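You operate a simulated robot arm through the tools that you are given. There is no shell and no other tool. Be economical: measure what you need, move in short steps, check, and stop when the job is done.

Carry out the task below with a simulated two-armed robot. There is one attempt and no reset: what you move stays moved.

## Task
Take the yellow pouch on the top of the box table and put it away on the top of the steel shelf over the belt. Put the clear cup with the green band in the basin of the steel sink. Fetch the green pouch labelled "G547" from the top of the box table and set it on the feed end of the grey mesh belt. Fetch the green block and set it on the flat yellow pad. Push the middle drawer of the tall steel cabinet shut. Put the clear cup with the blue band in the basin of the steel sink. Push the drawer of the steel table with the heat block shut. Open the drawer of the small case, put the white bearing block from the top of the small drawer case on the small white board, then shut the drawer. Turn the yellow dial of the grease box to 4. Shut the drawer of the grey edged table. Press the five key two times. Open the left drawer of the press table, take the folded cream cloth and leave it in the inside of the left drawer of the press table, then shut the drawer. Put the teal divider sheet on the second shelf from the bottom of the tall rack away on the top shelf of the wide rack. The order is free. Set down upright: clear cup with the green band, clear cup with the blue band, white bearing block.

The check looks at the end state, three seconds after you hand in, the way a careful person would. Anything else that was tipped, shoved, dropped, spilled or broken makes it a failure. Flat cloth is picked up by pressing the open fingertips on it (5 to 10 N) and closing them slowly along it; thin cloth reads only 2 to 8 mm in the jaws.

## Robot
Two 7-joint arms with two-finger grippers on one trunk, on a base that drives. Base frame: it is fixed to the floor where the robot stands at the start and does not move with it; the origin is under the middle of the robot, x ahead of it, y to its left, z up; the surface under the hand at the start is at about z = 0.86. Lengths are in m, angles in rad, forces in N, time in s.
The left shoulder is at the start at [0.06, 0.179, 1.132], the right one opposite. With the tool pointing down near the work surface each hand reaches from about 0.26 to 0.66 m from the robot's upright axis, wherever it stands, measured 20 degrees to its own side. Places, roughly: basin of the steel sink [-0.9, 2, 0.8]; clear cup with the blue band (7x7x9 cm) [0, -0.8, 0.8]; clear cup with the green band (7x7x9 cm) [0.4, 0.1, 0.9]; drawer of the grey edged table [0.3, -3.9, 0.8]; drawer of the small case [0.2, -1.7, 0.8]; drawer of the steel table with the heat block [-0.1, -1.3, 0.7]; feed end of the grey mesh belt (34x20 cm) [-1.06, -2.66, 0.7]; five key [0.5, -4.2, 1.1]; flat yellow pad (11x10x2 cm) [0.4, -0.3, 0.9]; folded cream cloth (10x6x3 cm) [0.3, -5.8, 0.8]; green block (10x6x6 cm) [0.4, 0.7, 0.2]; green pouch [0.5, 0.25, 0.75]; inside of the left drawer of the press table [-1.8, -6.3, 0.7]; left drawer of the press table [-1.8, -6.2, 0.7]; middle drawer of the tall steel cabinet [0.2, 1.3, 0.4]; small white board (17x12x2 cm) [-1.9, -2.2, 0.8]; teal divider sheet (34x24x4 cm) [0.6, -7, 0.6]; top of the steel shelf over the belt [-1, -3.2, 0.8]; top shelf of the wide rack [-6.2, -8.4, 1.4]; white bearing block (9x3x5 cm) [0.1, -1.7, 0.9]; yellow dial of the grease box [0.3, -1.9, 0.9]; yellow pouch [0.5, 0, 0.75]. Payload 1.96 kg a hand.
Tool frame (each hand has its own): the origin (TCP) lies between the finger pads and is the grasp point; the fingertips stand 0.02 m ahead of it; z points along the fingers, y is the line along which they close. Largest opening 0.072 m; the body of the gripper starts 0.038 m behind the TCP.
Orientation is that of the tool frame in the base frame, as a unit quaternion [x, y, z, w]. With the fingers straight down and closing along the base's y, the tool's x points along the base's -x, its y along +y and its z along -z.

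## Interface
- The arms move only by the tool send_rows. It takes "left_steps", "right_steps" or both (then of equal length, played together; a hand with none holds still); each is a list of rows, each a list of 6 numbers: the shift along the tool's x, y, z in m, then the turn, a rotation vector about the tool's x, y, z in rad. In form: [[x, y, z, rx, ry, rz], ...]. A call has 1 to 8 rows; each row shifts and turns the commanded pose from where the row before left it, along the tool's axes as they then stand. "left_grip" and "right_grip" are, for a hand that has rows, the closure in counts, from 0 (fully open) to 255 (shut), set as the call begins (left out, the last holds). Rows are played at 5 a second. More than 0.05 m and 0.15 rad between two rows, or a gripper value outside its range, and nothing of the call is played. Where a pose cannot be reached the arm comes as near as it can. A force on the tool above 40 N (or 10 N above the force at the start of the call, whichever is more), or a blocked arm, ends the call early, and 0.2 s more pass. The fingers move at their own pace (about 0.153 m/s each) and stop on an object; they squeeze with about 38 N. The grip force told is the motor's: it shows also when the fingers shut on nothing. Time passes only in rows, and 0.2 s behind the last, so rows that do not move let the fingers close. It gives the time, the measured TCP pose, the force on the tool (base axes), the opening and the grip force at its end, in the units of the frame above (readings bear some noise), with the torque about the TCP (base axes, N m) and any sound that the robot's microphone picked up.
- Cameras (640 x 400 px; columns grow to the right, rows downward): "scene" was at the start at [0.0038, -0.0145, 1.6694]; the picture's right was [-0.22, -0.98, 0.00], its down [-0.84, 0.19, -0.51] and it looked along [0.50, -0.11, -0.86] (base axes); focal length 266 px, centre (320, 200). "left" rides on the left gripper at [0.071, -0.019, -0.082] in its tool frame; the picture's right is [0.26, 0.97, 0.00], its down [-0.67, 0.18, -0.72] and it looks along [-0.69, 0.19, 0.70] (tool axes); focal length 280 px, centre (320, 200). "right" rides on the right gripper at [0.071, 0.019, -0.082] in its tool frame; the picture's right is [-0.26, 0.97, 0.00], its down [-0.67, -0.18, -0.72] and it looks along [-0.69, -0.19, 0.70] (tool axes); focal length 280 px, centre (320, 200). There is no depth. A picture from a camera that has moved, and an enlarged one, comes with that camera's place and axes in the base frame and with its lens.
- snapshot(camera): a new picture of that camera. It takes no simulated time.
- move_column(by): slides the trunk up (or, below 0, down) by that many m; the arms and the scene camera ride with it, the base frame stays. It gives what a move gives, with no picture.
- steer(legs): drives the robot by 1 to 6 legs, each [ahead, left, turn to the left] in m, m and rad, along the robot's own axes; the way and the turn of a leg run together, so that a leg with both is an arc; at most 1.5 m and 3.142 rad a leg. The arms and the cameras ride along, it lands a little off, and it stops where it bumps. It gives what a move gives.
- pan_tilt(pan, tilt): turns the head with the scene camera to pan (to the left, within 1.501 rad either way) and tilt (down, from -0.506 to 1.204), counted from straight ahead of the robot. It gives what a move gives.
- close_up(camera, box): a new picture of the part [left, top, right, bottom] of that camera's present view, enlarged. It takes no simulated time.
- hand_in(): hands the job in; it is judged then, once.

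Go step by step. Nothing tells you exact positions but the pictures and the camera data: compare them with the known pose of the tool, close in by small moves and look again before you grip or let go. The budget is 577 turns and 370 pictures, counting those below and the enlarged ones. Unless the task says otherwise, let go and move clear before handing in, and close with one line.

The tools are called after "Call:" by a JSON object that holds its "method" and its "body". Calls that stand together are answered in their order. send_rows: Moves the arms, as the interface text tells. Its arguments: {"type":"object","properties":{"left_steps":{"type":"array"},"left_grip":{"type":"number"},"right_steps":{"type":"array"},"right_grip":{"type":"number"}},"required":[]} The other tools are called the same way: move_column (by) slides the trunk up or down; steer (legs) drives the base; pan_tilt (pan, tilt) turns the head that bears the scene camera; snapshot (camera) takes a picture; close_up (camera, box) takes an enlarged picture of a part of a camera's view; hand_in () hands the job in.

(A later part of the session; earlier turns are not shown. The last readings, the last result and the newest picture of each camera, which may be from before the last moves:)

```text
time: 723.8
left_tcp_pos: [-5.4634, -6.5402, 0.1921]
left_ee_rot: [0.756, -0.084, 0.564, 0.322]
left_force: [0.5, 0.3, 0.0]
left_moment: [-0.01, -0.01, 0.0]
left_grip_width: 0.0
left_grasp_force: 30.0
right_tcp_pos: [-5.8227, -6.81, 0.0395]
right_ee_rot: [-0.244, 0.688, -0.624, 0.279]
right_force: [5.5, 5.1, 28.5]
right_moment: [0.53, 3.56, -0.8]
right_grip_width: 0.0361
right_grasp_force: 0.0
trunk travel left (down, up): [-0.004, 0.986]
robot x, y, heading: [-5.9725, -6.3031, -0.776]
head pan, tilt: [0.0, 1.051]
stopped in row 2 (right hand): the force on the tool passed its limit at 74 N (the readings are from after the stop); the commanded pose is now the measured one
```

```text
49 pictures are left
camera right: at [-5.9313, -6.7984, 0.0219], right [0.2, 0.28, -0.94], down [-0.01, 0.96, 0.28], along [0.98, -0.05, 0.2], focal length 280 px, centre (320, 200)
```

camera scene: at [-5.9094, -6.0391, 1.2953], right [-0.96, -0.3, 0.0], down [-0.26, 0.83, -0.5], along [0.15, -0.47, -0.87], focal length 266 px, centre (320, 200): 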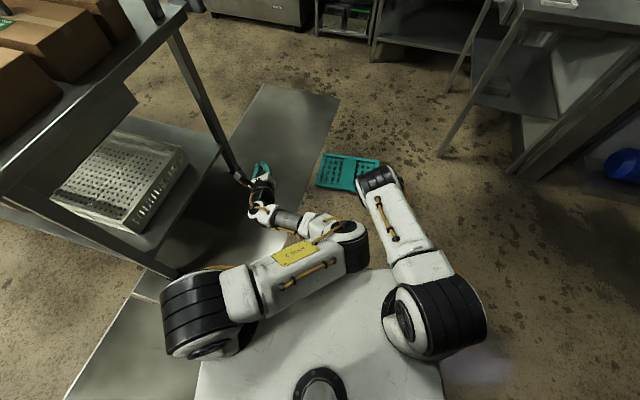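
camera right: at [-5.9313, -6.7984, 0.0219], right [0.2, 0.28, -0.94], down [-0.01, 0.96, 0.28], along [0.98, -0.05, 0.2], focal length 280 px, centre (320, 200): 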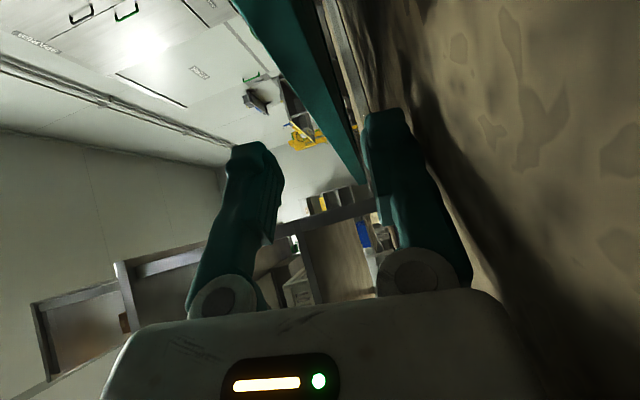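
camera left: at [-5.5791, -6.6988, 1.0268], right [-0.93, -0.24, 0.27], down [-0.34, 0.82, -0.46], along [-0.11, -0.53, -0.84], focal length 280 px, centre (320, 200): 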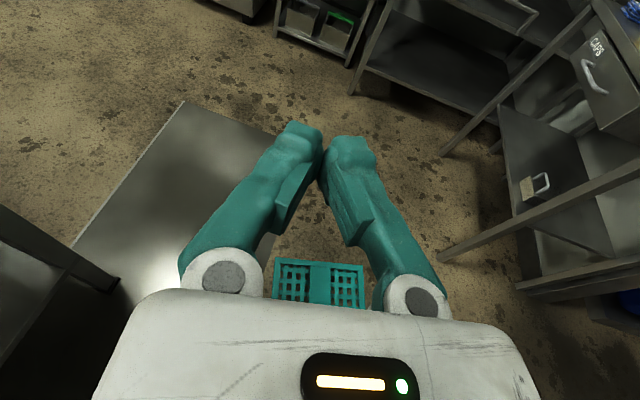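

The wrist camera touches the floor. Roll it up slightly and continue.

Call:
{"method": "send_rows", "body": {"right_steps": [[0, -0.005, 0, 0, 0, -0.1], [0, 0, 0, 0, 0, -0.12], [0, 0.001, 0.02, 0, 0, 0], [0, 0, 0.018, 0, 0, 0], [0, 0, 0, 0, 0, 0]]}}

Call:
{"method": "snapshot", "body": {"camera": "right"}}

```text
time: 725.0
left_tcp_pos: [-5.4621, -6.5408, 0.1922]
left_ee_rot: [0.756, -0.084, 0.564, 0.321]
left_force: [-0.4, 0.3, 0.3]
left_moment: [-0.01, 0.0, 0.03]
left_grip_width: 0.0001
left_grasp_force: 29.7
right_tcp_pos: [-5.7986, -6.8383, 0.0407]
right_ee_rot: [-0.317, 0.66, -0.648, 0.21]
right_force: [0.4, 0.1, 0.1]
right_moment: [0.03, -0.01, 0.03]
right_grip_width: 0.0359
right_grasp_force: 0.1
trunk travel left (down, up): [-0.004, 0.986]
robot x, y, heading: [-5.9726, -6.3036, -0.78]
head pan, tilt: [0.0, 1.051]
```

```text
48 pictures are left
camera right: at [-5.908, -6.8278, 0.0359], right [0.05, 0.14, -0.99], down [0.02, 0.99, 0.14], along [1.0, -0.02, 0.04], focal length 280 px, centre (320, 200)
```

right: 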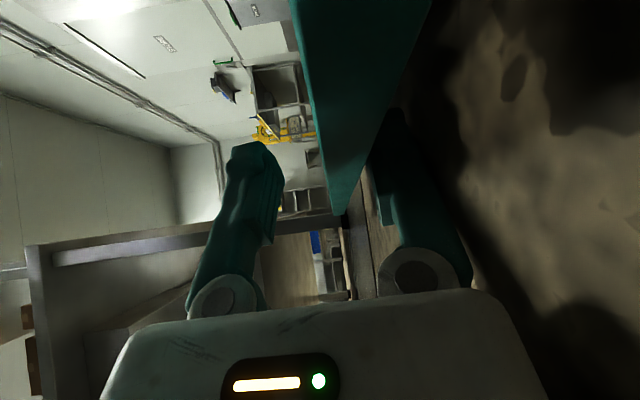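

Call:
{"method": "send_rows", "body": {"right_steps": [[0, 0, 0.015, 0, 0, 0], [0, 0, 0, 0, 0, 0]]}}

Call:
{"method": "send_rows", "body": {"right_steps": [[0, 0, 0, 0, 0, 0], [0, 0, 0, 0, 0, 0], [0, 0, 0, 0, 0, 0]], "right_grip": 255}}

Call:
{"method": "move_column", "body": {"by": 0.1}}

Call:
{"method": "snapshot", "body": {"camera": "right"}}

```text
time: 725.6
left_tcp_pos: [-5.4625, -6.5412, 0.191]
left_ee_rot: [0.756, -0.085, 0.564, 0.321]
left_force: [-0.4, 0.3, -0.1]
left_moment: [-0.03, -0.01, -0.05]
left_grip_width: 0.0002
left_grasp_force: 29.7
right_tcp_pos: [-5.7885, -6.8494, 0.0395]
right_ee_rot: [-0.316, 0.661, -0.648, 0.21]
right_force: [-1.6, 2.1, -0.5]
right_moment: [-0.02, 0.11, -0.26]
right_grip_width: 0.0359
right_grasp_force: 0.1
trunk travel left (down, up): [-0.004, 0.986]
robot x, y, heading: [-5.9747, -6.3024, -0.778]
head pan, tilt: [0.0, 1.051]
```

```text
time: 726.4
left_tcp_pos: [-5.4621, -6.5422, 0.1906]
left_ee_rot: [0.756, -0.084, 0.564, 0.32]
left_force: [0.0, -0.8, 0.6]
left_moment: [0.0, 0.0, 0.0]
left_grip_width: 0.0
left_grasp_force: 30.0
right_tcp_pos: [-5.7879, -6.8482, 0.0383]
right_ee_rot: [-0.316, 0.661, -0.648, 0.21]
right_force: [0.0, 0.5, 0.6]
right_moment: [0.36, -0.03, -0.03]
right_grip_width: 0.0108
right_grasp_force: 37.6
trunk travel left (down, up): [-0.004, 0.986]
robot x, y, heading: [-5.9747, -6.3034, -0.784]
head pan, tilt: [0.0, 1.051]
```

```text
time: 727.8
left_tcp_pos: [-5.4623, -6.5408, 0.2917]
left_ee_rot: [0.756, -0.085, 0.564, 0.321]
left_force: [-0.1, -0.3, -0.4]
left_moment: [-0.04, 0.01, 0.01]
left_grip_width: 0.0
left_grasp_force: 29.2
right_tcp_pos: [-5.7875, -6.8485, 0.1379]
right_ee_rot: [-0.316, 0.661, -0.648, 0.209]
right_force: [-0.6, 0.1, -4.6]
right_moment: [0.47, 0.0, -0.03]
right_grip_width: 0.0112
right_grasp_force: 37.8
trunk travel left (down, up): [-0.104, 0.886]
robot x, y, heading: [-5.9708, -6.3069, -0.781]
head pan, tilt: [0.0, 1.051]
```

```text
47 pictures are left
camera right: at [-5.8979, -6.839, 0.1353], right [0.05, 0.14, -0.99], down [0.02, 0.99, 0.14], along [1.0, -0.02, 0.04], focal length 280 px, centre (320, 200)
```

right: 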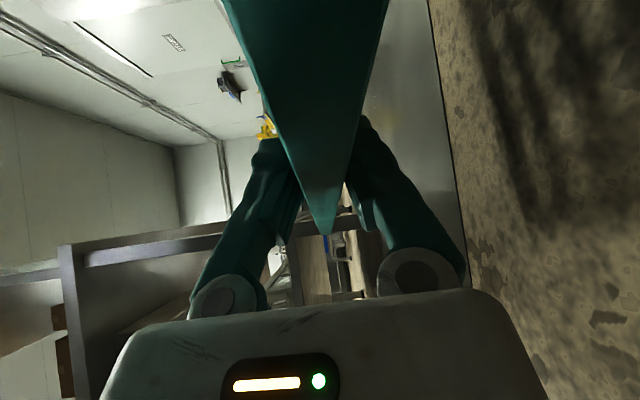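

Held firmly at mid-edge. Raise, then pitch the hand down past vertical so the plate hangs with the fin facing me.

Call:
{"method": "move_column", "body": {"by": 0.32}}

Call:
{"method": "send_rows", "body": {"right_steps": [[0, 0, 0, -0.12, 0, 0], [0, 0, 0, -0.12, 0, 0], [0, 0, 0, -0.12, 0, 0], [0, 0, 0, -0.12, 0, 0], [0, 0, 0, -0.12, 0, 0], [0, 0, 0, -0.12, 0, 0], [0, 0, 0, -0.12, 0, 0], [0, 0, 0, -0.12, 0, 0]]}}

Call:
{"method": "snapshot", "body": {"camera": "right"}}

```text
time: 730.9
left_tcp_pos: [-5.4617, -6.5405, 0.6107]
left_ee_rot: [0.756, -0.084, 0.564, 0.321]
left_force: [0.2, -0.1, 0.4]
left_moment: [0.0, 0.01, 0.03]
left_grip_width: 0.0001
left_grasp_force: 29.2
right_tcp_pos: [-5.7875, -6.8504, 0.459]
right_ee_rot: [-0.316, 0.66, -0.648, 0.21]
right_force: [0.5, -0.1, -3.3]
right_moment: [0.46, -0.01, -0.02]
right_grip_width: 0.0115
right_grasp_force: 37.9
trunk travel left (down, up): [-0.424, 0.566]
robot x, y, heading: [-5.9716, -6.3061, -0.778]
head pan, tilt: [0.0, 1.051]
```

```text
time: 732.7
left_tcp_pos: [-5.4615, -6.5415, 0.6116]
left_ee_rot: [0.756, -0.086, 0.565, 0.32]
left_force: [-0.7, -0.5, 0.2]
left_moment: [0.02, 0.02, 0.0]
left_grip_width: 0.0
left_grasp_force: 29.1
right_tcp_pos: [-5.7878, -6.8484, 0.4584]
right_ee_rot: [-0.378, 0.885, -0.268, 0.04]
right_force: [1.1, -0.7, -4.3]
right_moment: [0.36, -0.15, 0.0]
right_grip_width: 0.0096
right_grasp_force: 36.6
trunk travel left (down, up): [-0.424, 0.566]
robot x, y, heading: [-5.9738, -6.3031, -0.78]
head pan, tilt: [0.0, 1.051]
```

```text
46 pictures are left
camera right: at [-5.8733, -6.8492, 0.5287], right [-0.44, 0.73, -0.52], down [0.4, 0.68, 0.61], along [0.8, 0.06, -0.59], focal length 280 px, centre (320, 200)
```

right: 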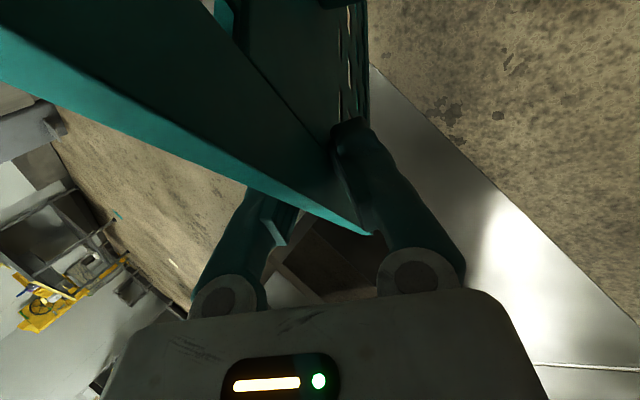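

Call:
{"method": "move_column", "body": {"by": -0.14}}

Call:
{"method": "send_rows", "body": {"right_steps": [[0, 0, 0, -0.12, 0, 0], [0, 0, 0, -0.12, 0, 0], [0, 0, 0, -0.12, 0, 0], [0, 0, 0, -0.12, 0, 0], [0, 0, 0, -0.12, 0, 0], [0, 0, 0, -0.12, 0, 0], [0, 0, 0, -0.12, 0, 0], [0, 0, 0, 0, 0, 0]]}}

Call:
{"method": "snapshot", "body": {"camera": "right"}}

```text
time: 734.4
left_tcp_pos: [-5.4623, -6.5421, 0.4715]
left_ee_rot: [0.756, -0.085, 0.564, 0.321]
left_force: [-0.1, -1.0, -0.7]
left_moment: [-0.01, 0.01, 0.03]
left_grip_width: 0.0001
left_grasp_force: 29.8
right_tcp_pos: [-5.7883, -6.8489, 0.3192]
right_ee_rot: [-0.378, 0.885, -0.269, 0.04]
right_force: [-0.7, -0.4, -3.4]
right_moment: [0.3, -0.18, -0.01]
right_grip_width: 0.0096
right_grasp_force: 37.5
trunk travel left (down, up): [-0.284, 0.706]
robot x, y, heading: [-5.9746, -6.3024, -0.781]
head pan, tilt: [0.0, 1.051]
```

```text
time: 736.2
left_tcp_pos: [-5.4616, -6.5414, 0.4713]
left_ee_rot: [0.756, -0.084, 0.564, 0.32]
left_force: [0.2, 0.8, -0.1]
left_moment: [0.02, -0.02, 0.04]
left_grip_width: 0.0
left_grasp_force: 29.4
right_tcp_pos: [-5.788, -6.8475, 0.3186]
right_ee_rot: [-0.365, 0.921, 0.088, -0.107]
right_force: [-0.1, 0.0, -4.1]
right_moment: [0.2, -0.32, 0.02]
right_grip_width: 0.0089
right_grasp_force: 36.7
right hand out of reach, approached as far as the arm can: row 7
trunk travel left (down, up): [-0.284, 0.706]
robot x, y, heading: [-5.9712, -6.303, -0.777]
head pan, tilt: [0.0, 1.051]
```

```text
45 pictures are left
camera right: at [-5.8303, -6.8898, 0.4122], right [-0.44, 0.87, 0.2], down [0.79, 0.27, 0.56], along [0.43, 0.4, -0.81], focal length 280 px, centre (320, 200)
```

right: 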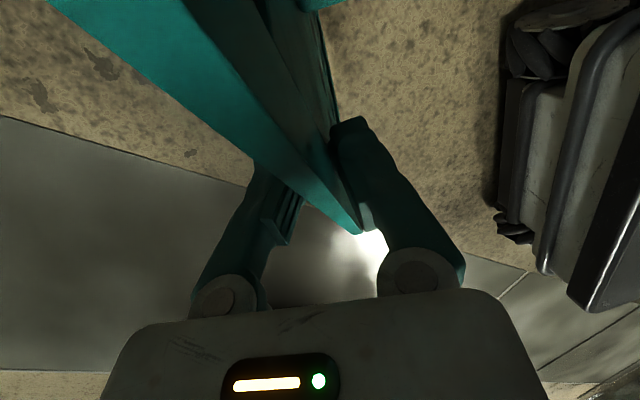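

Call:
{"method": "move_column", "body": {"by": -0.06}}

Call:
{"method": "move_column", "body": {"by": -0.03}}

```text
time: 737.2
left_tcp_pos: [-5.4622, -6.5403, 0.413]
left_ee_rot: [0.756, -0.084, 0.565, 0.321]
left_force: [-0.2, -0.3, 0.2]
left_moment: [-0.01, 0.03, 0.01]
left_grip_width: 0.0
left_grasp_force: 29.5
right_tcp_pos: [-5.7888, -6.8489, 0.2619]
right_ee_rot: [-0.364, 0.921, 0.084, -0.107]
right_force: [5.2, -3.2, 28.3]
right_moment: [0.0, -0.01, 0.01]
right_grip_width: 0.0093
right_grasp_force: 37.4
trunk travel left (down, up): [-0.224, 0.766]
robot x, y, heading: [-5.9723, -6.3051, -0.779]
head pan, tilt: [0.0, 1.051]
```

```text
time: 737.8
left_tcp_pos: [-5.4625, -6.5399, 0.3846]
left_ee_rot: [0.756, -0.083, 0.564, 0.322]
left_force: [-0.7, 1.3, 0.4]
left_moment: [-0.03, 0.02, -0.02]
left_grip_width: 0.0001
left_grasp_force: 29.8
right_tcp_pos: [-5.7875, -6.8512, 0.2331]
right_ee_rot: [-0.365, 0.921, 0.084, -0.107]
right_force: [2.0, -2.6, 15.0]
right_moment: [-0.14, 0.2, 0.14]
right_grip_width: 0.0092
right_grasp_force: 36.7
trunk travel left (down, up): [-0.197, 0.793]
robot x, y, heading: [-5.9719, -6.305, -0.778]
head pan, tilt: [0.0, 1.051]
stopped: the force on the tool passed its limit at 55 N (the readings are from after the stop); the commanded pose is now the measured one
```

Bottom edge is on the floor with the top leaning away from me. Open and rise so it falls fin-up.

Call:
{"method": "send_rows", "body": {"right_steps": [[0, 0, 0, 0, 0, 0], [0, 0, -0.02, 0, 0, 0], [0, 0, -0.045, 0, 0, 0], [0, 0, -0.045, 0, 0, 0], [0, 0, -0.04, 0, 0, 0]], "right_grip": 0}}

Call:
{"method": "move_column", "body": {"by": 0.3}}

Call:
{"method": "snapshot", "body": {"camera": "scene"}}

```text
time: 739.0
left_tcp_pos: [-5.4619, -6.5409, 0.3846]
left_ee_rot: [0.756, -0.084, 0.564, 0.321]
left_force: [0.0, -0.2, -0.4]
left_moment: [-0.02, 0.02, 0.01]
left_grip_width: 0.0001
left_grasp_force: 29.3
right_tcp_pos: [-5.7838, -6.8496, 0.2511]
right_ee_rot: [-0.365, 0.921, 0.085, -0.106]
right_force: [0.2, 0.8, -0.3]
right_moment: [0.02, 0.01, -0.02]
right_grip_width: 0.072
right_grasp_force: 0.0
right hand out of reach, approached as far as the arm can: row 3, 4, 5
trunk travel left (down, up): [-0.197, 0.793]
robot x, y, heading: [-5.9761, -6.3038, -0.78]
head pan, tilt: [0.0, 1.051]
```

```text
time: 742.0
left_tcp_pos: [-5.462, -6.5406, 0.6845]
left_ee_rot: [0.756, -0.084, 0.564, 0.321]
left_force: [0.7, -0.2, 0.2]
left_moment: [-0.01, -0.02, 0.01]
left_grip_width: 0.0
left_grasp_force: 29.3
right_tcp_pos: [-5.7842, -6.8496, 0.5497]
right_ee_rot: [-0.366, 0.921, 0.084, -0.107]
right_force: [-0.1, -0.2, -0.6]
right_moment: [0.01, 0.04, -0.04]
right_grip_width: 0.0722
right_grasp_force: 0.0
trunk travel left (down, up): [-0.497, 0.493]
robot x, y, heading: [-5.9784, -6.3015, -0.778]
head pan, tilt: [0.0, 1.051]
```

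```text
44 pictures are left
camera scene: at [-5.9702, -6.3089, 1.3877], right [-0.7, -0.71, 0.0], down [-0.62, 0.61, -0.5], along [0.35, -0.35, -0.87], focal length 266 px, centre (320, 200)
```

scene: 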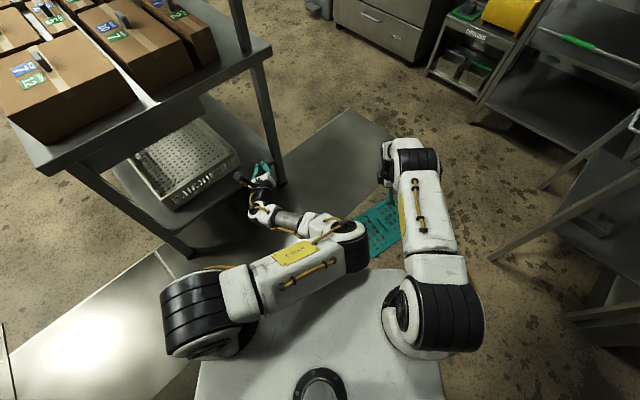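

Call:
{"method": "close_up", "body": {"camera": "scene", "box": [330, 180, 420, 270]}}

```text
4.44 times, centred on (375, 225) of scene
camera zoom: at [-5.9702, -6.3089, 1.3877], right [-0.7, -0.71, 0.0], down [-0.62, 0.61, -0.5], along [0.35, -0.35, -0.87], focal length 1181 px, centre (76, 89)
```

zoom: 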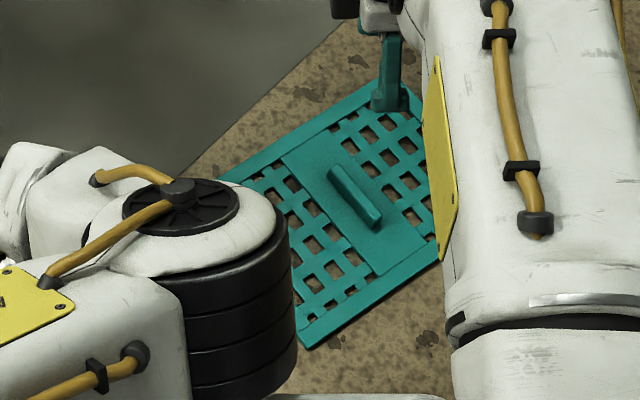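

The plate is now fin-up. The fin runs along ≈(0.97, -0.24) at [-5.784, -6.987]. Turn to face along the fin and reposition west of it.

Call:
{"method": "steer", "body": {"legs": [[0, 0, 0.534], [-0.2, -0.1, 0], [0, -0.32, 0]]}}

Call:
{"method": "send_rows", "body": {"right_steps": [[0, 0, 0, 0.13, 0, 0], [0, 0, 0, 0.13, 0, 0], [0, 0, 0, 0, 0, 0.145], [0, 0, 0, 0, 0, 0.145], [0, 0, 0, 0, 0, 0.145], [0, 0, 0, 0, 0, 0.145], [0, 0, 0, 0, 0, 0.145], [0, 0, 0, 0, 0, 0.145]]}}

Call:
{"method": "send_rows", "body": {"right_steps": [[0, 0, 0, 0, 0, 0.145], [0, 0, 0, 0, 0, 0.145], [0, 0, 0, 0, 0, 0.145], [0, 0, 0, 0, 0, 0.145], [0, 0, 0, 0, 0, 0.12], [0, 0, 0, 0, 0, 0]]}}

Call:
{"method": "snapshot", "body": {"camera": "scene"}}

```text
time: 747.0
left_tcp_pos: [-5.7117, -6.6071, 0.6837]
left_ee_rot: [0.752, 0.117, 0.629, 0.159]
left_force: [0.1, 0.5, -0.1]
left_moment: [0.01, -0.03, 0.03]
left_grip_width: 0.0001
left_grasp_force: 29.2
right_tcp_pos: [-5.8309, -7.0376, 0.5516]
right_ee_rot: [-0.595, 0.792, 0.054, -0.125]
right_force: [-0.2, -0.7, -1.1]
right_moment: [0.02, -0.02, -0.02]
right_grip_width: 0.0719
right_grasp_force: 0.0
trunk travel left (down, up): [-0.497, 0.493]
robot x, y, heading: [-6.2709, -6.662, -0.249]
head pan, tilt: [0.0, 1.051]
```

```text
time: 748.8
left_tcp_pos: [-5.7111, -6.6084, 0.6839]
left_ee_rot: [0.752, 0.119, 0.628, 0.16]
left_force: [1.1, 0.1, 0.2]
left_moment: [0.01, 0.0, 0.02]
left_grip_width: 0.0
left_grasp_force: 29.7
right_tcp_pos: [-5.8336, -7.0375, 0.5502]
right_ee_rot: [-0.215, 0.974, -0.065, -0.023]
right_force: [0.0, 0.0, -0.7]
right_moment: [0.01, 0.02, -0.01]
right_grip_width: 0.072
right_grasp_force: 0.1
trunk travel left (down, up): [-0.497, 0.493]
robot x, y, heading: [-6.2705, -6.6636, -0.248]
head pan, tilt: [0.0, 1.051]
```

```text
time: 750.2
left_tcp_pos: [-5.7121, -6.607, 0.6837]
left_ee_rot: [0.752, 0.117, 0.628, 0.162]
left_force: [-0.4, -0.3, -0.7]
left_moment: [-0.03, 0.02, -0.01]
left_grip_width: 0.0
left_grasp_force: 29.5
right_tcp_pos: [-5.831, -7.038, 0.5495]
right_ee_rot: [0.133, 0.989, -0.068, 0.002]
right_force: [0.9, 0.1, 0.3]
right_moment: [0.0, 0.04, -0.01]
right_grip_width: 0.0722
right_grasp_force: 0.0
trunk travel left (down, up): [-0.497, 0.493]
robot x, y, heading: [-6.2721, -6.6668, -0.251]
head pan, tilt: [0.0, 1.051]
```

```text
42 pictures are left
camera scene: at [-6.2675, -6.6647, 1.3878], right [-0.24, -0.97, 0.0], down [-0.84, 0.21, -0.5], along [0.48, -0.12, -0.87], focal length 266 px, centre (320, 200)
```

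scene: 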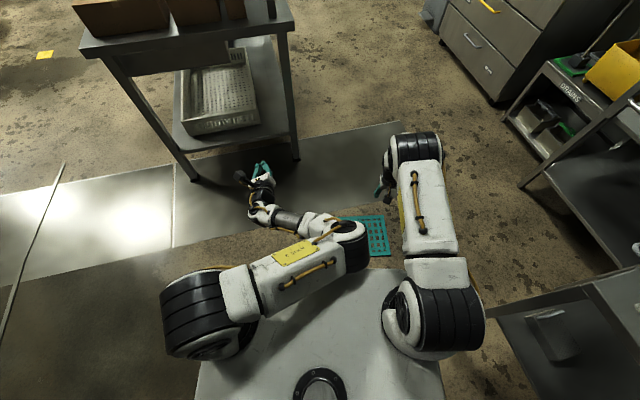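

Call:
{"method": "send_rows", "body": {"right_steps": [[0, 0, 0, -0.13, 0, 0], [0, 0, 0, 0, -0.145, 0], [0, 0, 0, 0, -0.145, 0], [0, 0, 0, 0, -0.145, 0], [0, 0, 0, 0, 0, 0]], "right_grip": 60}}

Call:
{"method": "close_up", "body": {"camera": "scene", "box": [340, 200, 420, 270]}}

Call:
{"method": "snapshot", "body": {"camera": "right"}}

```text
time: 751.4
left_tcp_pos: [-5.7119, -6.6083, 0.6839]
left_ee_rot: [0.752, 0.117, 0.628, 0.161]
left_force: [0.4, 0.5, 0.9]
left_moment: [0.01, -0.01, -0.02]
left_grip_width: 0.0002
left_grasp_force: 29.4
right_tcp_pos: [-5.8314, -7.0364, 0.5511]
right_ee_rot: [0.128, 0.966, -0.032, 0.223]
right_force: [0.8, 0.8, -1.1]
right_moment: [-0.05, 0.02, 0.0]
right_grip_width: 0.0551
right_grasp_force: 0.0
trunk travel left (down, up): [-0.497, 0.493]
robot x, y, heading: [-6.2716, -6.6617, -0.244]
head pan, tilt: [0.0, 1.051]
```

```text
5.71 times, centred on (380, 235) of scene
camera zoom: at [-6.2675, -6.6646, 1.3878], right [-0.24, -0.97, 0.0], down [-0.84, 0.21, -0.5], along [0.48, -0.12, -0.87], focal length 1519 px, centre (-23, 0)
```

zoom: 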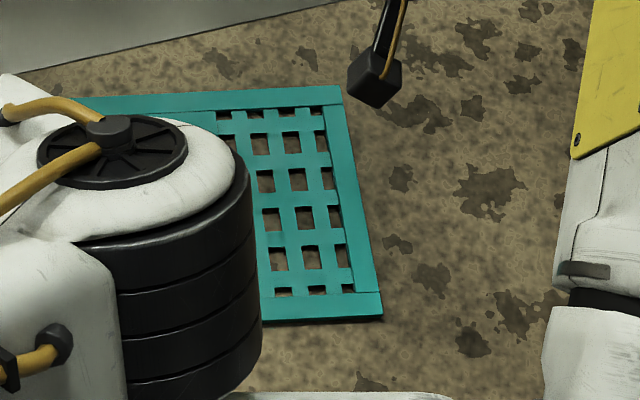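

```text
40 pictures are left
camera right: at [-5.9237, -6.9917, 0.5941], right [0.48, 0.87, 0.11], down [0.23, -0.25, 0.94], along [0.85, -0.42, -0.32], focal length 280 px, centre (320, 200)
```

right: 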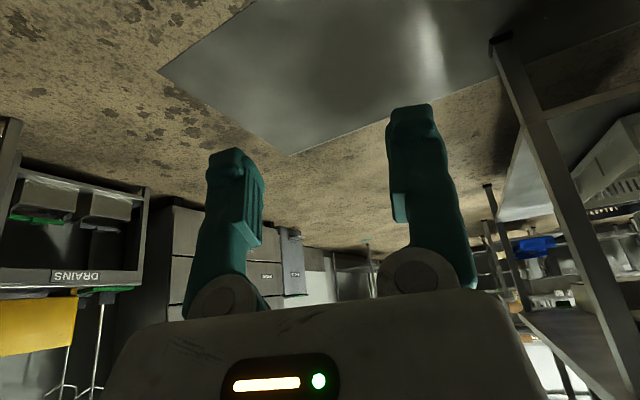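

Call:
{"method": "move_column", "body": {"by": -0.4}}

Call:
{"method": "send_rows", "body": {"right_steps": [[-0.005, 0.026, 0, 0, 0, 0], [-0.005, 0.026, 0.02, 0, 0, 0], [0, 0, 0, 0, 0, 0]]}}

Call:
{"method": "snapshot", "body": {"camera": "right"}}

```text
time: 755.2
left_tcp_pos: [-5.7111, -6.6072, 0.2838]
left_ee_rot: [0.752, 0.118, 0.629, 0.161]
left_force: [-0.8, -0.4, 0.4]
left_moment: [0.01, 0.01, -0.01]
left_grip_width: 0.0
left_grasp_force: 30.0
right_tcp_pos: [-5.8311, -7.037, 0.151]
right_ee_rot: [0.128, 0.966, -0.031, 0.223]
right_force: [0.6, 0.2, -0.5]
right_moment: [0.01, 0.03, 0.02]
right_grip_width: 0.0551
right_grasp_force: 0.0
trunk travel left (down, up): [-0.097, 0.893]
robot x, y, heading: [-6.2746, -6.6621, -0.246]
head pan, tilt: [0.0, 1.051]
```

```text
time: 756.0
left_tcp_pos: [-5.7118, -6.6073, 0.2844]
left_ee_rot: [0.752, 0.119, 0.629, 0.16]
left_force: [-0.1, 0.1, -0.5]
left_moment: [-0.04, 0.05, -0.03]
left_grip_width: 0.0
left_grasp_force: 29.5
right_tcp_pos: [-5.8007, -6.9925, 0.1357]
right_ee_rot: [0.129, 0.966, -0.032, 0.224]
right_force: [0.5, 0.0, -0.3]
right_moment: [-0.02, -0.04, 0.02]
right_grip_width: 0.055
right_grasp_force: 0.0
trunk travel left (down, up): [-0.097, 0.893]
robot x, y, heading: [-6.2691, -6.6642, -0.247]
head pan, tilt: [0.0, 1.051]
```

```text
39 pictures are left
camera right: at [-5.8917, -6.9458, 0.1787], right [0.48, 0.87, 0.11], down [0.23, -0.25, 0.94], along [0.85, -0.43, -0.32], focal length 280 px, centre (320, 200)
```

right: 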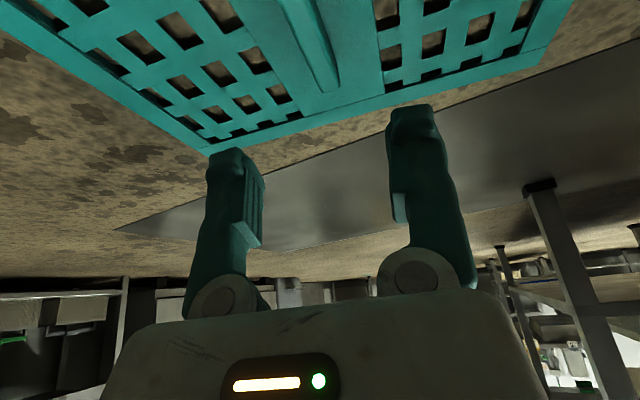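

Call:
{"method": "send_rows", "body": {"right_steps": [[0.014, 0, 0.04, 0, 0, 0], [0.014, 0, 0.035, 0, 0, 0], [0, 0, 0.015, 0, 0, 0], [0, 0, 0, 0, 0, 0]]}}

Call:
{"method": "snapshot", "body": {"camera": "right"}}

```text
time: 757.0
left_tcp_pos: [-5.7119, -6.6085, 0.2842]
left_ee_rot: [0.752, 0.119, 0.628, 0.161]
left_force: [-1.0, 0.3, 0.2]
left_moment: [0.01, 0.01, -0.01]
left_grip_width: 0.0
left_grasp_force: 29.7
right_tcp_pos: [-5.7887, -6.9948, 0.0444]
right_ee_rot: [0.128, 0.966, -0.031, 0.223]
right_force: [0.3, 0.3, 0.4]
right_moment: [-0.03, -0.01, -0.01]
right_grip_width: 0.0552
right_grasp_force: 0.0
trunk travel left (down, up): [-0.097, 0.893]
robot x, y, heading: [-6.271, -6.6641, -0.247]
head pan, tilt: [0.0, 1.051]
```

```text
38 pictures are left
camera right: at [-5.8797, -6.9508, 0.0875], right [0.48, 0.87, 0.11], down [0.23, -0.25, 0.94], along [0.85, -0.42, -0.32], focal length 280 px, centre (320, 200)
```

right: 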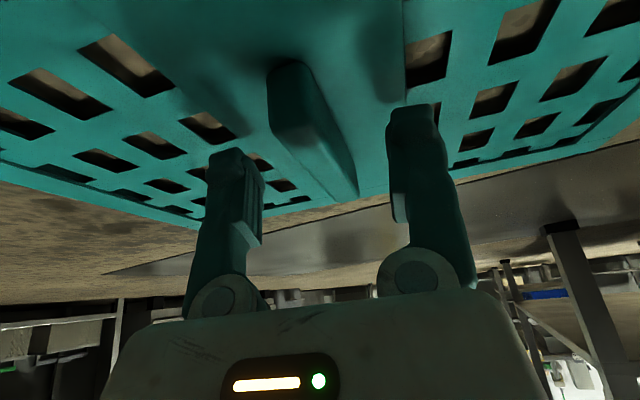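

Fin sits between the fingers. Lower a few mm, close, and lift.

Call:
{"method": "send_rows", "body": {"right_steps": [[0, 0, 0.006, 0, 0, 0], [0, 0, 0, 0, 0, 0]]}}

Call:
{"method": "send_rows", "body": {"right_steps": [[0, 0, 0, 0, 0, 0], [0, 0, 0, 0, 0, 0], [0, 0, 0, 0, 0, 0]], "right_grip": 255}}

Call:
{"method": "move_column", "body": {"by": 0.35}}

Call:
{"method": "snapshot", "body": {"camera": "scene"}}

```text
time: 757.6
left_tcp_pos: [-5.7116, -6.6077, 0.284]
left_ee_rot: [0.752, 0.119, 0.628, 0.161]
left_force: [0.2, -0.1, 0.8]
left_moment: [-0.04, 0.03, -0.02]
left_grip_width: 0.0
left_grasp_force: 29.8
right_tcp_pos: [-5.7855, -6.9964, 0.0392]
right_ee_rot: [0.128, 0.966, -0.032, 0.224]
right_force: [0.2, 0.4, -0.3]
right_moment: [0.03, 0.01, 0.02]
right_grip_width: 0.0552
right_grasp_force: 0.1
trunk travel left (down, up): [-0.097, 0.893]
robot x, y, heading: [-6.2752, -6.6624, -0.247]
head pan, tilt: [0.0, 1.051]
```

```text
time: 758.4
left_tcp_pos: [-5.7116, -6.6075, 0.2845]
left_ee_rot: [0.752, 0.117, 0.629, 0.161]
left_force: [-0.5, -0.3, 0.0]
left_moment: [0.01, 0.02, -0.01]
left_grip_width: 0.0
left_grasp_force: 29.2
right_tcp_pos: [-5.7861, -6.9966, 0.0386]
right_ee_rot: [0.128, 0.966, -0.032, 0.224]
right_force: [1.4, -0.6, 0.6]
right_moment: [-0.16, -0.01, 0.15]
right_grip_width: 0.0152
right_grasp_force: 38.3
trunk travel left (down, up): [-0.097, 0.893]
robot x, y, heading: [-6.2713, -6.6631, -0.245]
head pan, tilt: [0.0, 1.051]
```

```text
time: 761.8
left_tcp_pos: [-5.7105, -6.6085, 0.6341]
left_ee_rot: [0.752, 0.117, 0.628, 0.162]
left_force: [0.4, 0.0, 0.9]
left_moment: [0.01, 0.02, 0.03]
left_grip_width: 0.0
left_grasp_force: 29.6
right_tcp_pos: [-5.7862, -6.9968, 0.3876]
right_ee_rot: [0.128, 0.966, -0.032, 0.224]
right_force: [0.7, 0.1, -4.4]
right_moment: [-0.02, 0.06, 0.01]
right_grip_width: 0.0153
right_grasp_force: 37.6
trunk travel left (down, up): [-0.447, 0.543]
robot x, y, heading: [-6.2751, -6.6658, -0.244]
head pan, tilt: [0.0, 1.051]
```

```text
37 pictures are left
camera scene: at [-6.267, -6.665, 1.3377], right [-0.24, -0.97, 0.0], down [-0.84, 0.21, -0.5], along [0.48, -0.12, -0.87], focal length 266 px, centre (320, 200)
```

scene: 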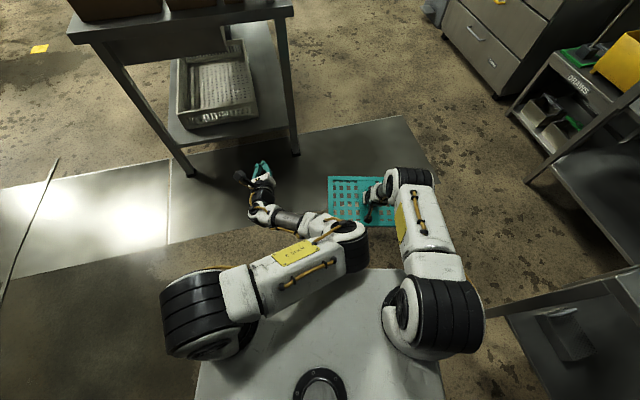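

Held by the fin again, well balanced. Before raising, move the left arm well outward so its elbow clears the plate.

Call:
{"method": "send_rows", "body": {"left_steps": [[0.0165, -0.036, 0.0057, 0, 0, 0], [0.0165, -0.036, 0.0057, 0, 0, 0], [0.0165, -0.036, 0.0057, 0, 0, 0], [0.0165, -0.036, 0.0057, 0, 0, 0], [0.0165, -0.036, 0.0057, 0, 0, 0], [0.0165, -0.036, 0.0057, 0, 0, 0]]}}

Call:
{"method": "snapshot", "body": {"camera": "scene"}}

```text
time: 763.2
left_tcp_pos: [-5.6555, -6.3723, 0.6333]
left_ee_rot: [0.753, 0.118, 0.627, 0.16]
left_force: [0.0, 0.3, 0.0]
left_moment: [0.03, 0.0, 0.02]
left_grip_width: 0.0001
left_grasp_force: 29.4
right_tcp_pos: [-5.7866, -6.9972, 0.3884]
right_ee_rot: [0.128, 0.966, -0.032, 0.224]
right_force: [0.5, 0.2, -3.5]
right_moment: [0.01, 0.03, -0.02]
right_grip_width: 0.0149
right_grasp_force: 37.5
trunk travel left (down, up): [-0.447, 0.543]
robot x, y, heading: [-6.2721, -6.6628, -0.25]
head pan, tilt: [0.0, 1.051]
```

```text
36 pictures are left
camera scene: at [-6.2669, -6.6644, 1.3378], right [-0.24, -0.97, 0.0], down [-0.84, 0.21, -0.5], along [0.48, -0.12, -0.87], focal length 266 px, centre (320, 200)
```

scene: 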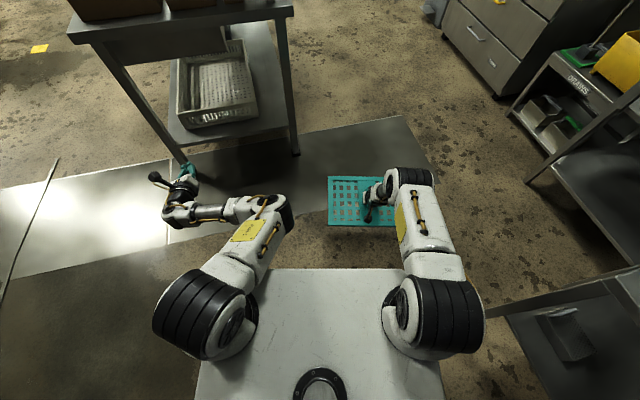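

Call:
{"method": "move_column", "body": {"by": 0.4}}

Call:
{"method": "move_column", "body": {"by": 0.14}}

Call:
{"method": "send_rows", "body": {"right_steps": [[-0.0176, 0, -0.036, 0, 0, 0], [-0.0176, 0, -0.036, 0, 0, 0], [-0.0176, 0, -0.036, 0, 0, 0], [-0.0176, 0, -0.036, 0, 0, 0], [-0.0176, 0, -0.036, 0, 0, 0], [-0.0176, 0, -0.036, 0, 0, 0]]}}

```text
time: 767.1
left_tcp_pos: [-5.6561, -6.3742, 1.034]
left_ee_rot: [0.752, 0.118, 0.628, 0.161]
left_force: [-0.4, 0.5, -0.4]
left_moment: [-0.02, 0.02, 0.01]
left_grip_width: 0.0
left_grasp_force: 29.3
right_tcp_pos: [-5.7857, -6.9969, 0.7893]
right_ee_rot: [0.129, 0.966, -0.033, 0.223]
right_force: [-0.4, 0.1, -4.2]
right_moment: [0.04, 0.07, 0.01]
right_grip_width: 0.0154
right_grasp_force: 37.7
trunk travel left (down, up): [-0.847, 0.143]
robot x, y, heading: [-6.2717, -6.6645, -0.251]
head pan, tilt: [0.0, 1.051]
```

```text
time: 768.7
left_tcp_pos: [-5.6552, -6.3744, 1.1734]
left_ee_rot: [0.752, 0.118, 0.628, 0.162]
left_force: [0.2, 0.0, 0.0]
left_moment: [0.04, 0.03, 0.0]
left_grip_width: 0.0001
left_grasp_force: 29.8
right_tcp_pos: [-5.784, -6.9964, 0.9283]
right_ee_rot: [0.128, 0.966, -0.032, 0.223]
right_force: [-0.1, 1.5, -4.4]
right_moment: [0.03, 0.01, -0.02]
right_grip_width: 0.0152
right_grasp_force: 37.7
trunk travel left (down, up): [-0.987, 0.003]
robot x, y, heading: [-6.2715, -6.6619, -0.251]
head pan, tilt: [0.0, 1.051]
```

```text
time: 770.1
left_tcp_pos: [-5.6562, -6.3727, 1.1731]
left_ee_rot: [0.752, 0.117, 0.629, 0.161]
left_force: [0.0, -0.2, 0.1]
left_moment: [-0.02, -0.02, -0.02]
left_grip_width: 0.0001
left_grasp_force: 29.1
right_tcp_pos: [-5.7821, -6.995, 1.1688]
right_ee_rot: [0.127, 0.966, -0.031, 0.223]
right_force: [-0.5, 0.1, -4.2]
right_moment: [-0.02, 0.08, -0.02]
right_grip_width: 0.0152
right_grasp_force: 38.1
trunk travel left (down, up): [-0.987, 0.003]
robot x, y, heading: [-6.2678, -6.6628, -0.248]
head pan, tilt: [0.0, 1.051]
```

Call:
{"method": "send_rows", "body": {"right_steps": [[-0.0176, 0, -0.036, 0, 0, 0], [-0.0176, 0, -0.036, 0, 0, 0], [-0.0176, 0, -0.036, 0, 0, 0], [-0.0176, 0, -0.036, 0, 0, 0], [-0.0176, 0, -0.036, 0, 0, 0], [-0.0176, 0, -0.036, 0, 0, 0]]}}

Call:
{"method": "steer", "body": {"legs": [[0.33, 0, 0], [0, 0, -1.32]]}}

Call:
{"method": "pan_tilt", "body": {"pan": -0.2, "tilt": 0.5}}

Call:
{"method": "snapshot", "body": {"camera": "scene"}}

```text
time: 771.5
left_tcp_pos: [-5.6562, -6.3732, 1.1726]
left_ee_rot: [0.752, 0.118, 0.628, 0.161]
left_force: [-0.1, -0.7, 0.0]
left_moment: [0.0, 0.01, 0.0]
left_grip_width: 0.0
left_grasp_force: 29.4
right_tcp_pos: [-5.7835, -6.9969, 1.4088]
right_ee_rot: [0.128, 0.966, -0.032, 0.223]
right_force: [-0.8, 0.1, -4.2]
right_moment: [-0.01, 0.1, 0.0]
right_grip_width: 0.0152
right_grasp_force: 37.8
trunk travel left (down, up): [-0.987, 0.003]
robot x, y, heading: [-6.2736, -6.6647, -0.245]
head pan, tilt: [0.0, 1.051]
```

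```text
time: 777.0
left_tcp_pos: [-5.5087, -7.2611, 1.1727]
left_ee_rot: [0.669, -0.363, 0.402, 0.509]
left_force: [-0.1, 0.6, -0.4]
left_moment: [0.02, -0.02, 0.02]
left_grip_width: 0.0
left_grasp_force: 29.8
right_tcp_pos: [-6.1426, -7.3026, 1.4087]
right_ee_rot: [0.687, 0.69, -0.162, 0.159]
right_force: [-0.3, 0.2, -3.8]
right_moment: [0.09, 0.01, -0.02]
right_grip_width: 0.0154
right_grasp_force: 37.4
trunk travel left (down, up): [-0.987, 0.003]
robot x, y, heading: [-5.9492, -6.7442, -1.548]
head pan, tilt: [0.0, 1.051]
```

```text
time: 777.9
left_tcp_pos: [-5.5095, -7.2613, 1.1743]
left_ee_rot: [0.669, -0.362, 0.402, 0.509]
left_force: [-0.3, -0.2, -0.2]
left_moment: [0.0, 0.01, 0.01]
left_grip_width: 0.0
left_grasp_force: 29.8
right_tcp_pos: [-6.1427, -7.302, 1.4088]
right_ee_rot: [0.687, 0.691, -0.161, 0.158]
right_force: [0.6, 0.1, -4.8]
right_moment: [0.04, 0.02, -0.03]
right_grip_width: 0.0153
right_grasp_force: 38.3
trunk travel left (down, up): [-0.987, 0.003]
robot x, y, heading: [-5.9512, -6.7442, -1.546]
head pan, tilt: [-0.201, 0.499]
```

```text
35 pictures are left
camera scene: at [-5.9703, -6.7739, 1.9222], right [-0.98, 0.18, 0.0], down [0.09, 0.47, -0.88], along [-0.16, -0.86, -0.48], focal length 266 px, centre (320, 200)
```

scene: 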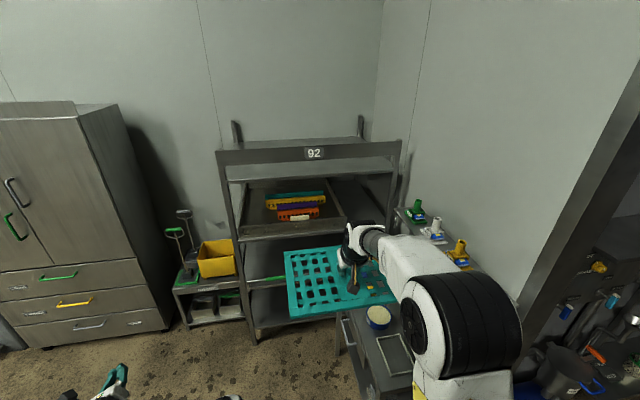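

Facing the rack with the plate level at z=1.41. Raise it above the header (need TCP ≥1.58).

Call:
{"method": "send_rows", "body": {"right_steps": [[-0.0176, 0, -0.036, 0, 0, 0], [-0.0176, 0, -0.036, 0, 0, 0], [-0.0176, 0, -0.036, 0, 0, 0], [-0.0176, 0, -0.036, 0, 0, 0], [-0.0176, 0, -0.036, 0, 0, 0], [0, 0, 0, 0, 0, 0]]}}

```text
time: 779.3
left_tcp_pos: [-5.5078, -7.2599, 1.1741]
left_ee_rot: [0.67, -0.362, 0.402, 0.509]
left_force: [0.0, 0.4, -0.1]
left_moment: [-0.03, 0.01, 0.02]
left_grip_width: 0.0
left_grasp_force: 29.9
right_tcp_pos: [-6.1406, -7.2999, 1.5156]
right_ee_rot: [0.687, 0.69, -0.162, 0.16]
right_force: [0.8, -0.3, -3.4]
right_moment: [0.05, -0.01, -0.01]
right_grip_width: 0.0153
right_grasp_force: 37.8
right hand out of reach, approached as far as the arm can: row 3, 4, 5
trunk travel left (down, up): [-0.987, 0.003]
robot x, y, heading: [-5.9492, -6.7404, -1.545]
head pan, tilt: [-0.201, 0.499]
```

Reach tops out at 1.516 when extended. Retract to gain height, then approach closer and extend over the header.

Call:
{"method": "send_rows", "body": {"right_steps": [[0.0288, 0, -0.032, 0, 0, 0], [0.0288, 0, -0.032, 0, 0, 0], [0.0288, 0, -0.032, 0, 0, 0], [0.0288, 0, -0.032, 0, 0, 0], [0.0288, 0, -0.032, 0, 0, 0], [0, 0, 0, 0, 0, 0]]}}

Call:
{"method": "snapshot", "body": {"camera": "scene"}}

```text
time: 780.7
left_tcp_pos: [-5.5093, -7.2609, 1.1746]
left_ee_rot: [0.67, -0.362, 0.403, 0.508]
left_force: [0.8, 0.7, 0.2]
left_moment: [-0.01, 0.02, -0.01]
left_grip_width: 0.0
left_grasp_force: 29.5
right_tcp_pos: [-6.1419, -7.1586, 1.526]
right_ee_rot: [0.688, 0.69, -0.161, 0.158]
right_force: [-0.5, 0.5, -5.1]
right_moment: [0.04, 0.0, 0.03]
right_grip_width: 0.015
right_grasp_force: 37.9
right hand out of reach, approached as far as the arm can: row 1, 2, 3, 4, 5
trunk travel left (down, up): [-0.987, 0.003]
robot x, y, heading: [-5.95, -6.7459, -1.55]
head pan, tilt: [-0.201, 0.499]
```

```text
34 pictures are left
camera scene: at [-5.9706, -6.7754, 1.9223], right [-0.98, 0.18, 0.0], down [0.09, 0.47, -0.88], along [-0.16, -0.86, -0.48], focal length 266 px, centre (320, 200)
```

scene: 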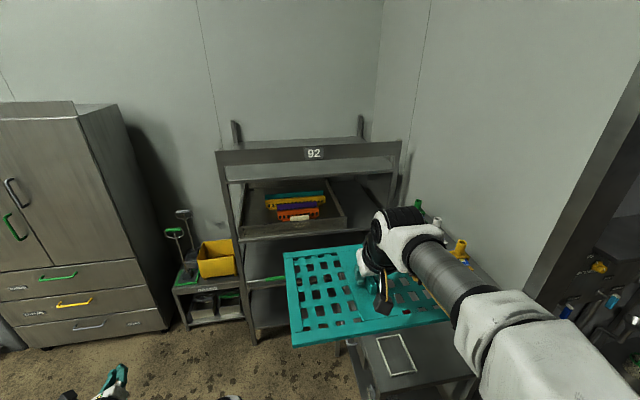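

Call:
{"method": "close_up", "body": {"camera": "scene", "box": [205, 110, 425, 260]}}

```text
2.67 times, centred on (315, 185) of scene
camera zoom: at [-5.9706, -6.7754, 1.9223], right [-0.98, 0.18, 0.0], down [0.09, 0.47, -0.88], along [-0.16, -0.86, -0.48], focal length 709 px, centre (333, 240)
```

zoom: 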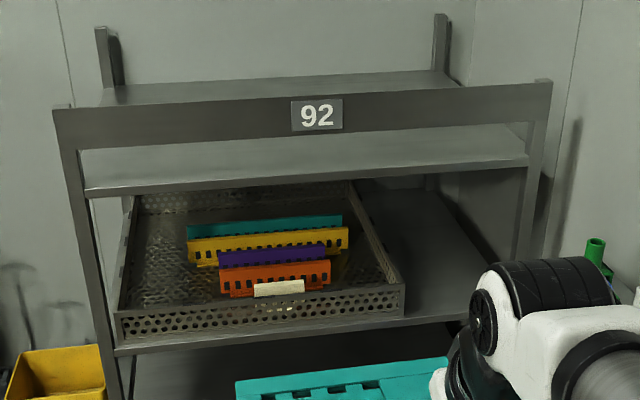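

Pitching the hand more horizontal lowers the wrist, so the plate (far edge up ~19°) can go higher and clear the header. Try it.

Call:
{"method": "send_rows", "body": {"right_steps": [[-0.02, 0, 0, 0, -0.11, 0], [-0.02, 0, 0, 0, -0.11, 0], [-0.02, 0, 0, 0, -0.11, 0], [-0.03, 0, -0.025, 0, 0, 0], [-0.03, 0, -0.025, 0, 0, 0], [-0.03, 0, -0.025, 0, 0, 0], [0, 0, 0, 0, 0, 0]]}}

Call:
{"method": "snapshot", "body": {"camera": "scene"}}

```text
time: 782.3
left_tcp_pos: [-5.5076, -7.2611, 1.1737]
left_ee_rot: [0.669, -0.362, 0.403, 0.509]
left_force: [-0.1, -0.3, 0.0]
left_moment: [0.01, -0.03, 0.01]
left_grip_width: 0.0
left_grasp_force: 29.6
right_tcp_pos: [-6.1398, -7.22, 1.6698]
right_ee_rot: [0.651, 0.655, -0.273, 0.271]
right_force: [-0.6, -0.4, -4.5]
right_moment: [0.11, -0.01, -0.01]
right_grip_width: 0.0151
right_grasp_force: 37.9
right hand out of reach, approached as far as the arm can: row 6
trunk travel left (down, up): [-0.987, 0.003]
robot x, y, heading: [-5.954, -6.7444, -1.545]
head pan, tilt: [-0.201, 0.499]
```

```text
32 pictures are left
camera scene: at [-5.9705, -6.7736, 1.9223], right [-0.98, 0.18, 0.0], down [0.09, 0.47, -0.88], along [-0.16, -0.86, -0.48], focal length 266 px, centre (320, 200)
```

scene: 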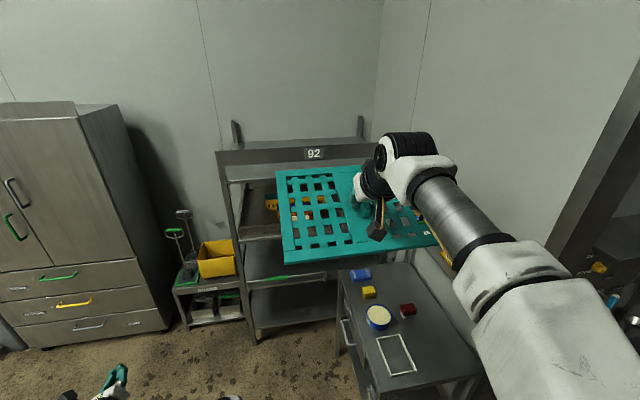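

Plate's lowest edge is now ≈1.59, above the header. Drive in.

Call:
{"method": "steer", "body": {"legs": [[0.6, 0, -0.025], [0.3, 0, 0]]}}

Call:
{"method": "snapshot", "body": {"camera": "scene"}}

```text
time: 787.4
left_tcp_pos: [-5.5264, -8.1755, 1.1748]
left_ee_rot: [0.663, -0.372, 0.394, 0.516]
left_force: [-0.6, -0.3, -0.1]
left_moment: [0.04, -0.01, 0.04]
left_grip_width: 0.0
left_grasp_force: 29.9
right_tcp_pos: [-6.1557, -8.1139, 1.671]
right_ee_rot: [0.661, 0.644, -0.279, 0.267]
right_force: [0.4, 0.3, -3.0]
right_moment: [0.12, 0.0, 0.02]
right_grip_width: 0.015
right_grasp_force: 37.5
trunk travel left (down, up): [-0.987, 0.003]
robot x, y, heading: [-5.9495, -7.6523, -1.581]
head pan, tilt: [-0.201, 0.499]
```

```text
31 pictures are left
camera scene: at [-5.9722, -7.6733, 1.9224], right [-0.98, 0.21, 0.0], down [0.1, 0.47, -0.88], along [-0.18, -0.86, -0.48], focal length 266 px, centre (320, 200)
```

scene: 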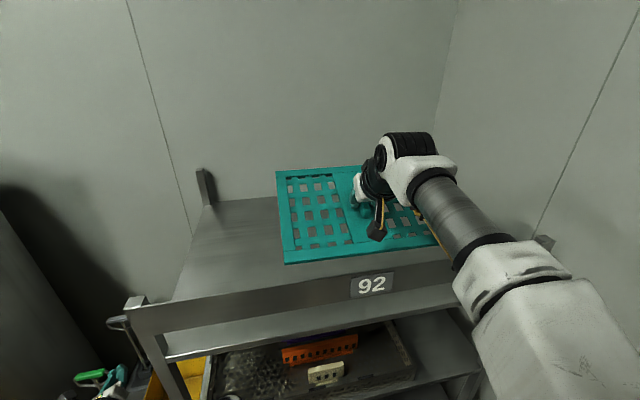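

Call:
{"method": "steer", "body": {"legs": [[0.07, 0, 0]]}}

Call:
{"method": "send_rows", "body": {"right_steps": [[-0.028, 0, 0.0284, 0, 0, 0], [-0.028, 0, 0.0284, 0, 0, 0], [-0.014, 0, 0.0142, 0, 0, 0], [0, 0, 0, 0, 0, 0]]}}

Call:
{"method": "snapshot", "body": {"camera": "scene"}}

```text
time: 788.4
left_tcp_pos: [-5.5212, -8.224, 1.1725]
left_ee_rot: [0.669, -0.367, 0.397, 0.509]
left_force: [0.7, -0.3, -0.6]
left_moment: [-0.04, -0.01, 0.02]
left_grip_width: 0.0001
left_grasp_force: 29.8
right_tcp_pos: [-6.1561, -8.1706, 1.6677]
right_ee_rot: [0.66, 0.646, -0.275, 0.266]
right_force: [-0.2, 0.5, -4.3]
right_moment: [0.09, 0.0, 0.0]
right_grip_width: 0.0147
right_grasp_force: 37.9
trunk travel left (down, up): [-0.987, 0.003]
robot x, y, heading: [-5.9502, -7.703, -1.573]
head pan, tilt: [-0.201, 0.499]
stopped in leg 1: the robot was blocked; the commanded pose is now the measured one
```

```text
time: 789.4
left_tcp_pos: [-5.5205, -8.2256, 1.1723]
left_ee_rot: [0.67, -0.367, 0.398, 0.509]
left_force: [-0.3, -0.5, -0.1]
left_moment: [0.01, 0.0, -0.01]
left_grip_width: 0.0001
left_grasp_force: 29.7
right_tcp_pos: [-6.1555, -8.2694, 1.663]
right_ee_rot: [0.66, 0.644, -0.278, 0.269]
right_force: [0.5, -0.8, -4.3]
right_moment: [0.07, -0.02, 0.0]
right_grip_width: 0.015
right_grasp_force: 37.7
right hand out of reach, approached as far as the arm can: row 3
trunk travel left (down, up): [-0.987, 0.003]
robot x, y, heading: [-5.9528, -7.7095, -1.577]
head pan, tilt: [-0.201, 0.499]
```

```text
30 pictures are left
camera scene: at [-5.9742, -7.729, 1.9224], right [-0.98, 0.21, 0.0], down [0.1, 0.47, -0.88], along [-0.18, -0.86, -0.48], focal length 266 px, centre (320, 200)
```

scene: 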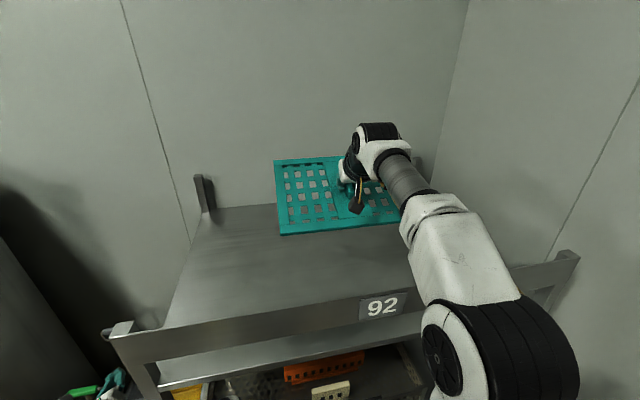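

Over the shelf, past the header. Level the plate while lowering, in stages.

Call:
{"method": "send_rows", "body": {"right_steps": [[0.026, 0, 0.026, 0, 0.11, 0], [0.023, 0, 0.03, 0, 0.11, 0], [0.02, 0, 0.034, 0, 0.11, 0], [0.0176, 0, 0.036, 0, 0, 0], [0, 0, 0, 0, 0, 0]]}}

Call:
{"method": "snapshot", "body": {"camera": "scene"}}

```text
time: 790.6
left_tcp_pos: [-5.5211, -8.2241, 1.1714]
left_ee_rot: [0.669, -0.367, 0.397, 0.51]
left_force: [-0.2, 0.2, -0.4]
left_moment: [-0.02, 0.01, 0.01]
left_grip_width: 0.0
left_grasp_force: 30.0
right_tcp_pos: [-6.1451, -8.2311, 1.5073]
right_ee_rot: [0.691, 0.677, -0.182, 0.175]
right_force: [-0.4, 0.0, -3.4]
right_moment: [0.06, -0.01, 0.03]
right_grip_width: 0.0153
right_grasp_force: 38.0
right hand out of reach, approached as far as the arm can: row 1, 2, 3
trunk travel left (down, up): [-0.987, 0.003]
robot x, y, heading: [-5.9504, -7.7019, -1.573]
head pan, tilt: [-0.201, 0.499]
```

```text
29 pictures are left
camera scene: at [-5.974, -7.729, 1.9224], right [-0.98, 0.21, 0.0], down [0.1, 0.46, -0.88], along [-0.18, -0.86, -0.48], focal length 266 px, centre (320, 200)
```

scene: 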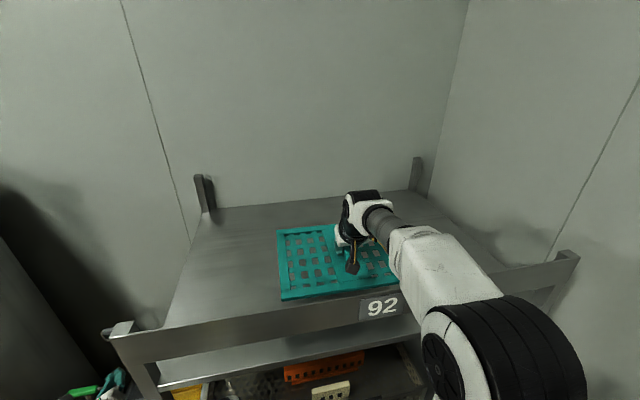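

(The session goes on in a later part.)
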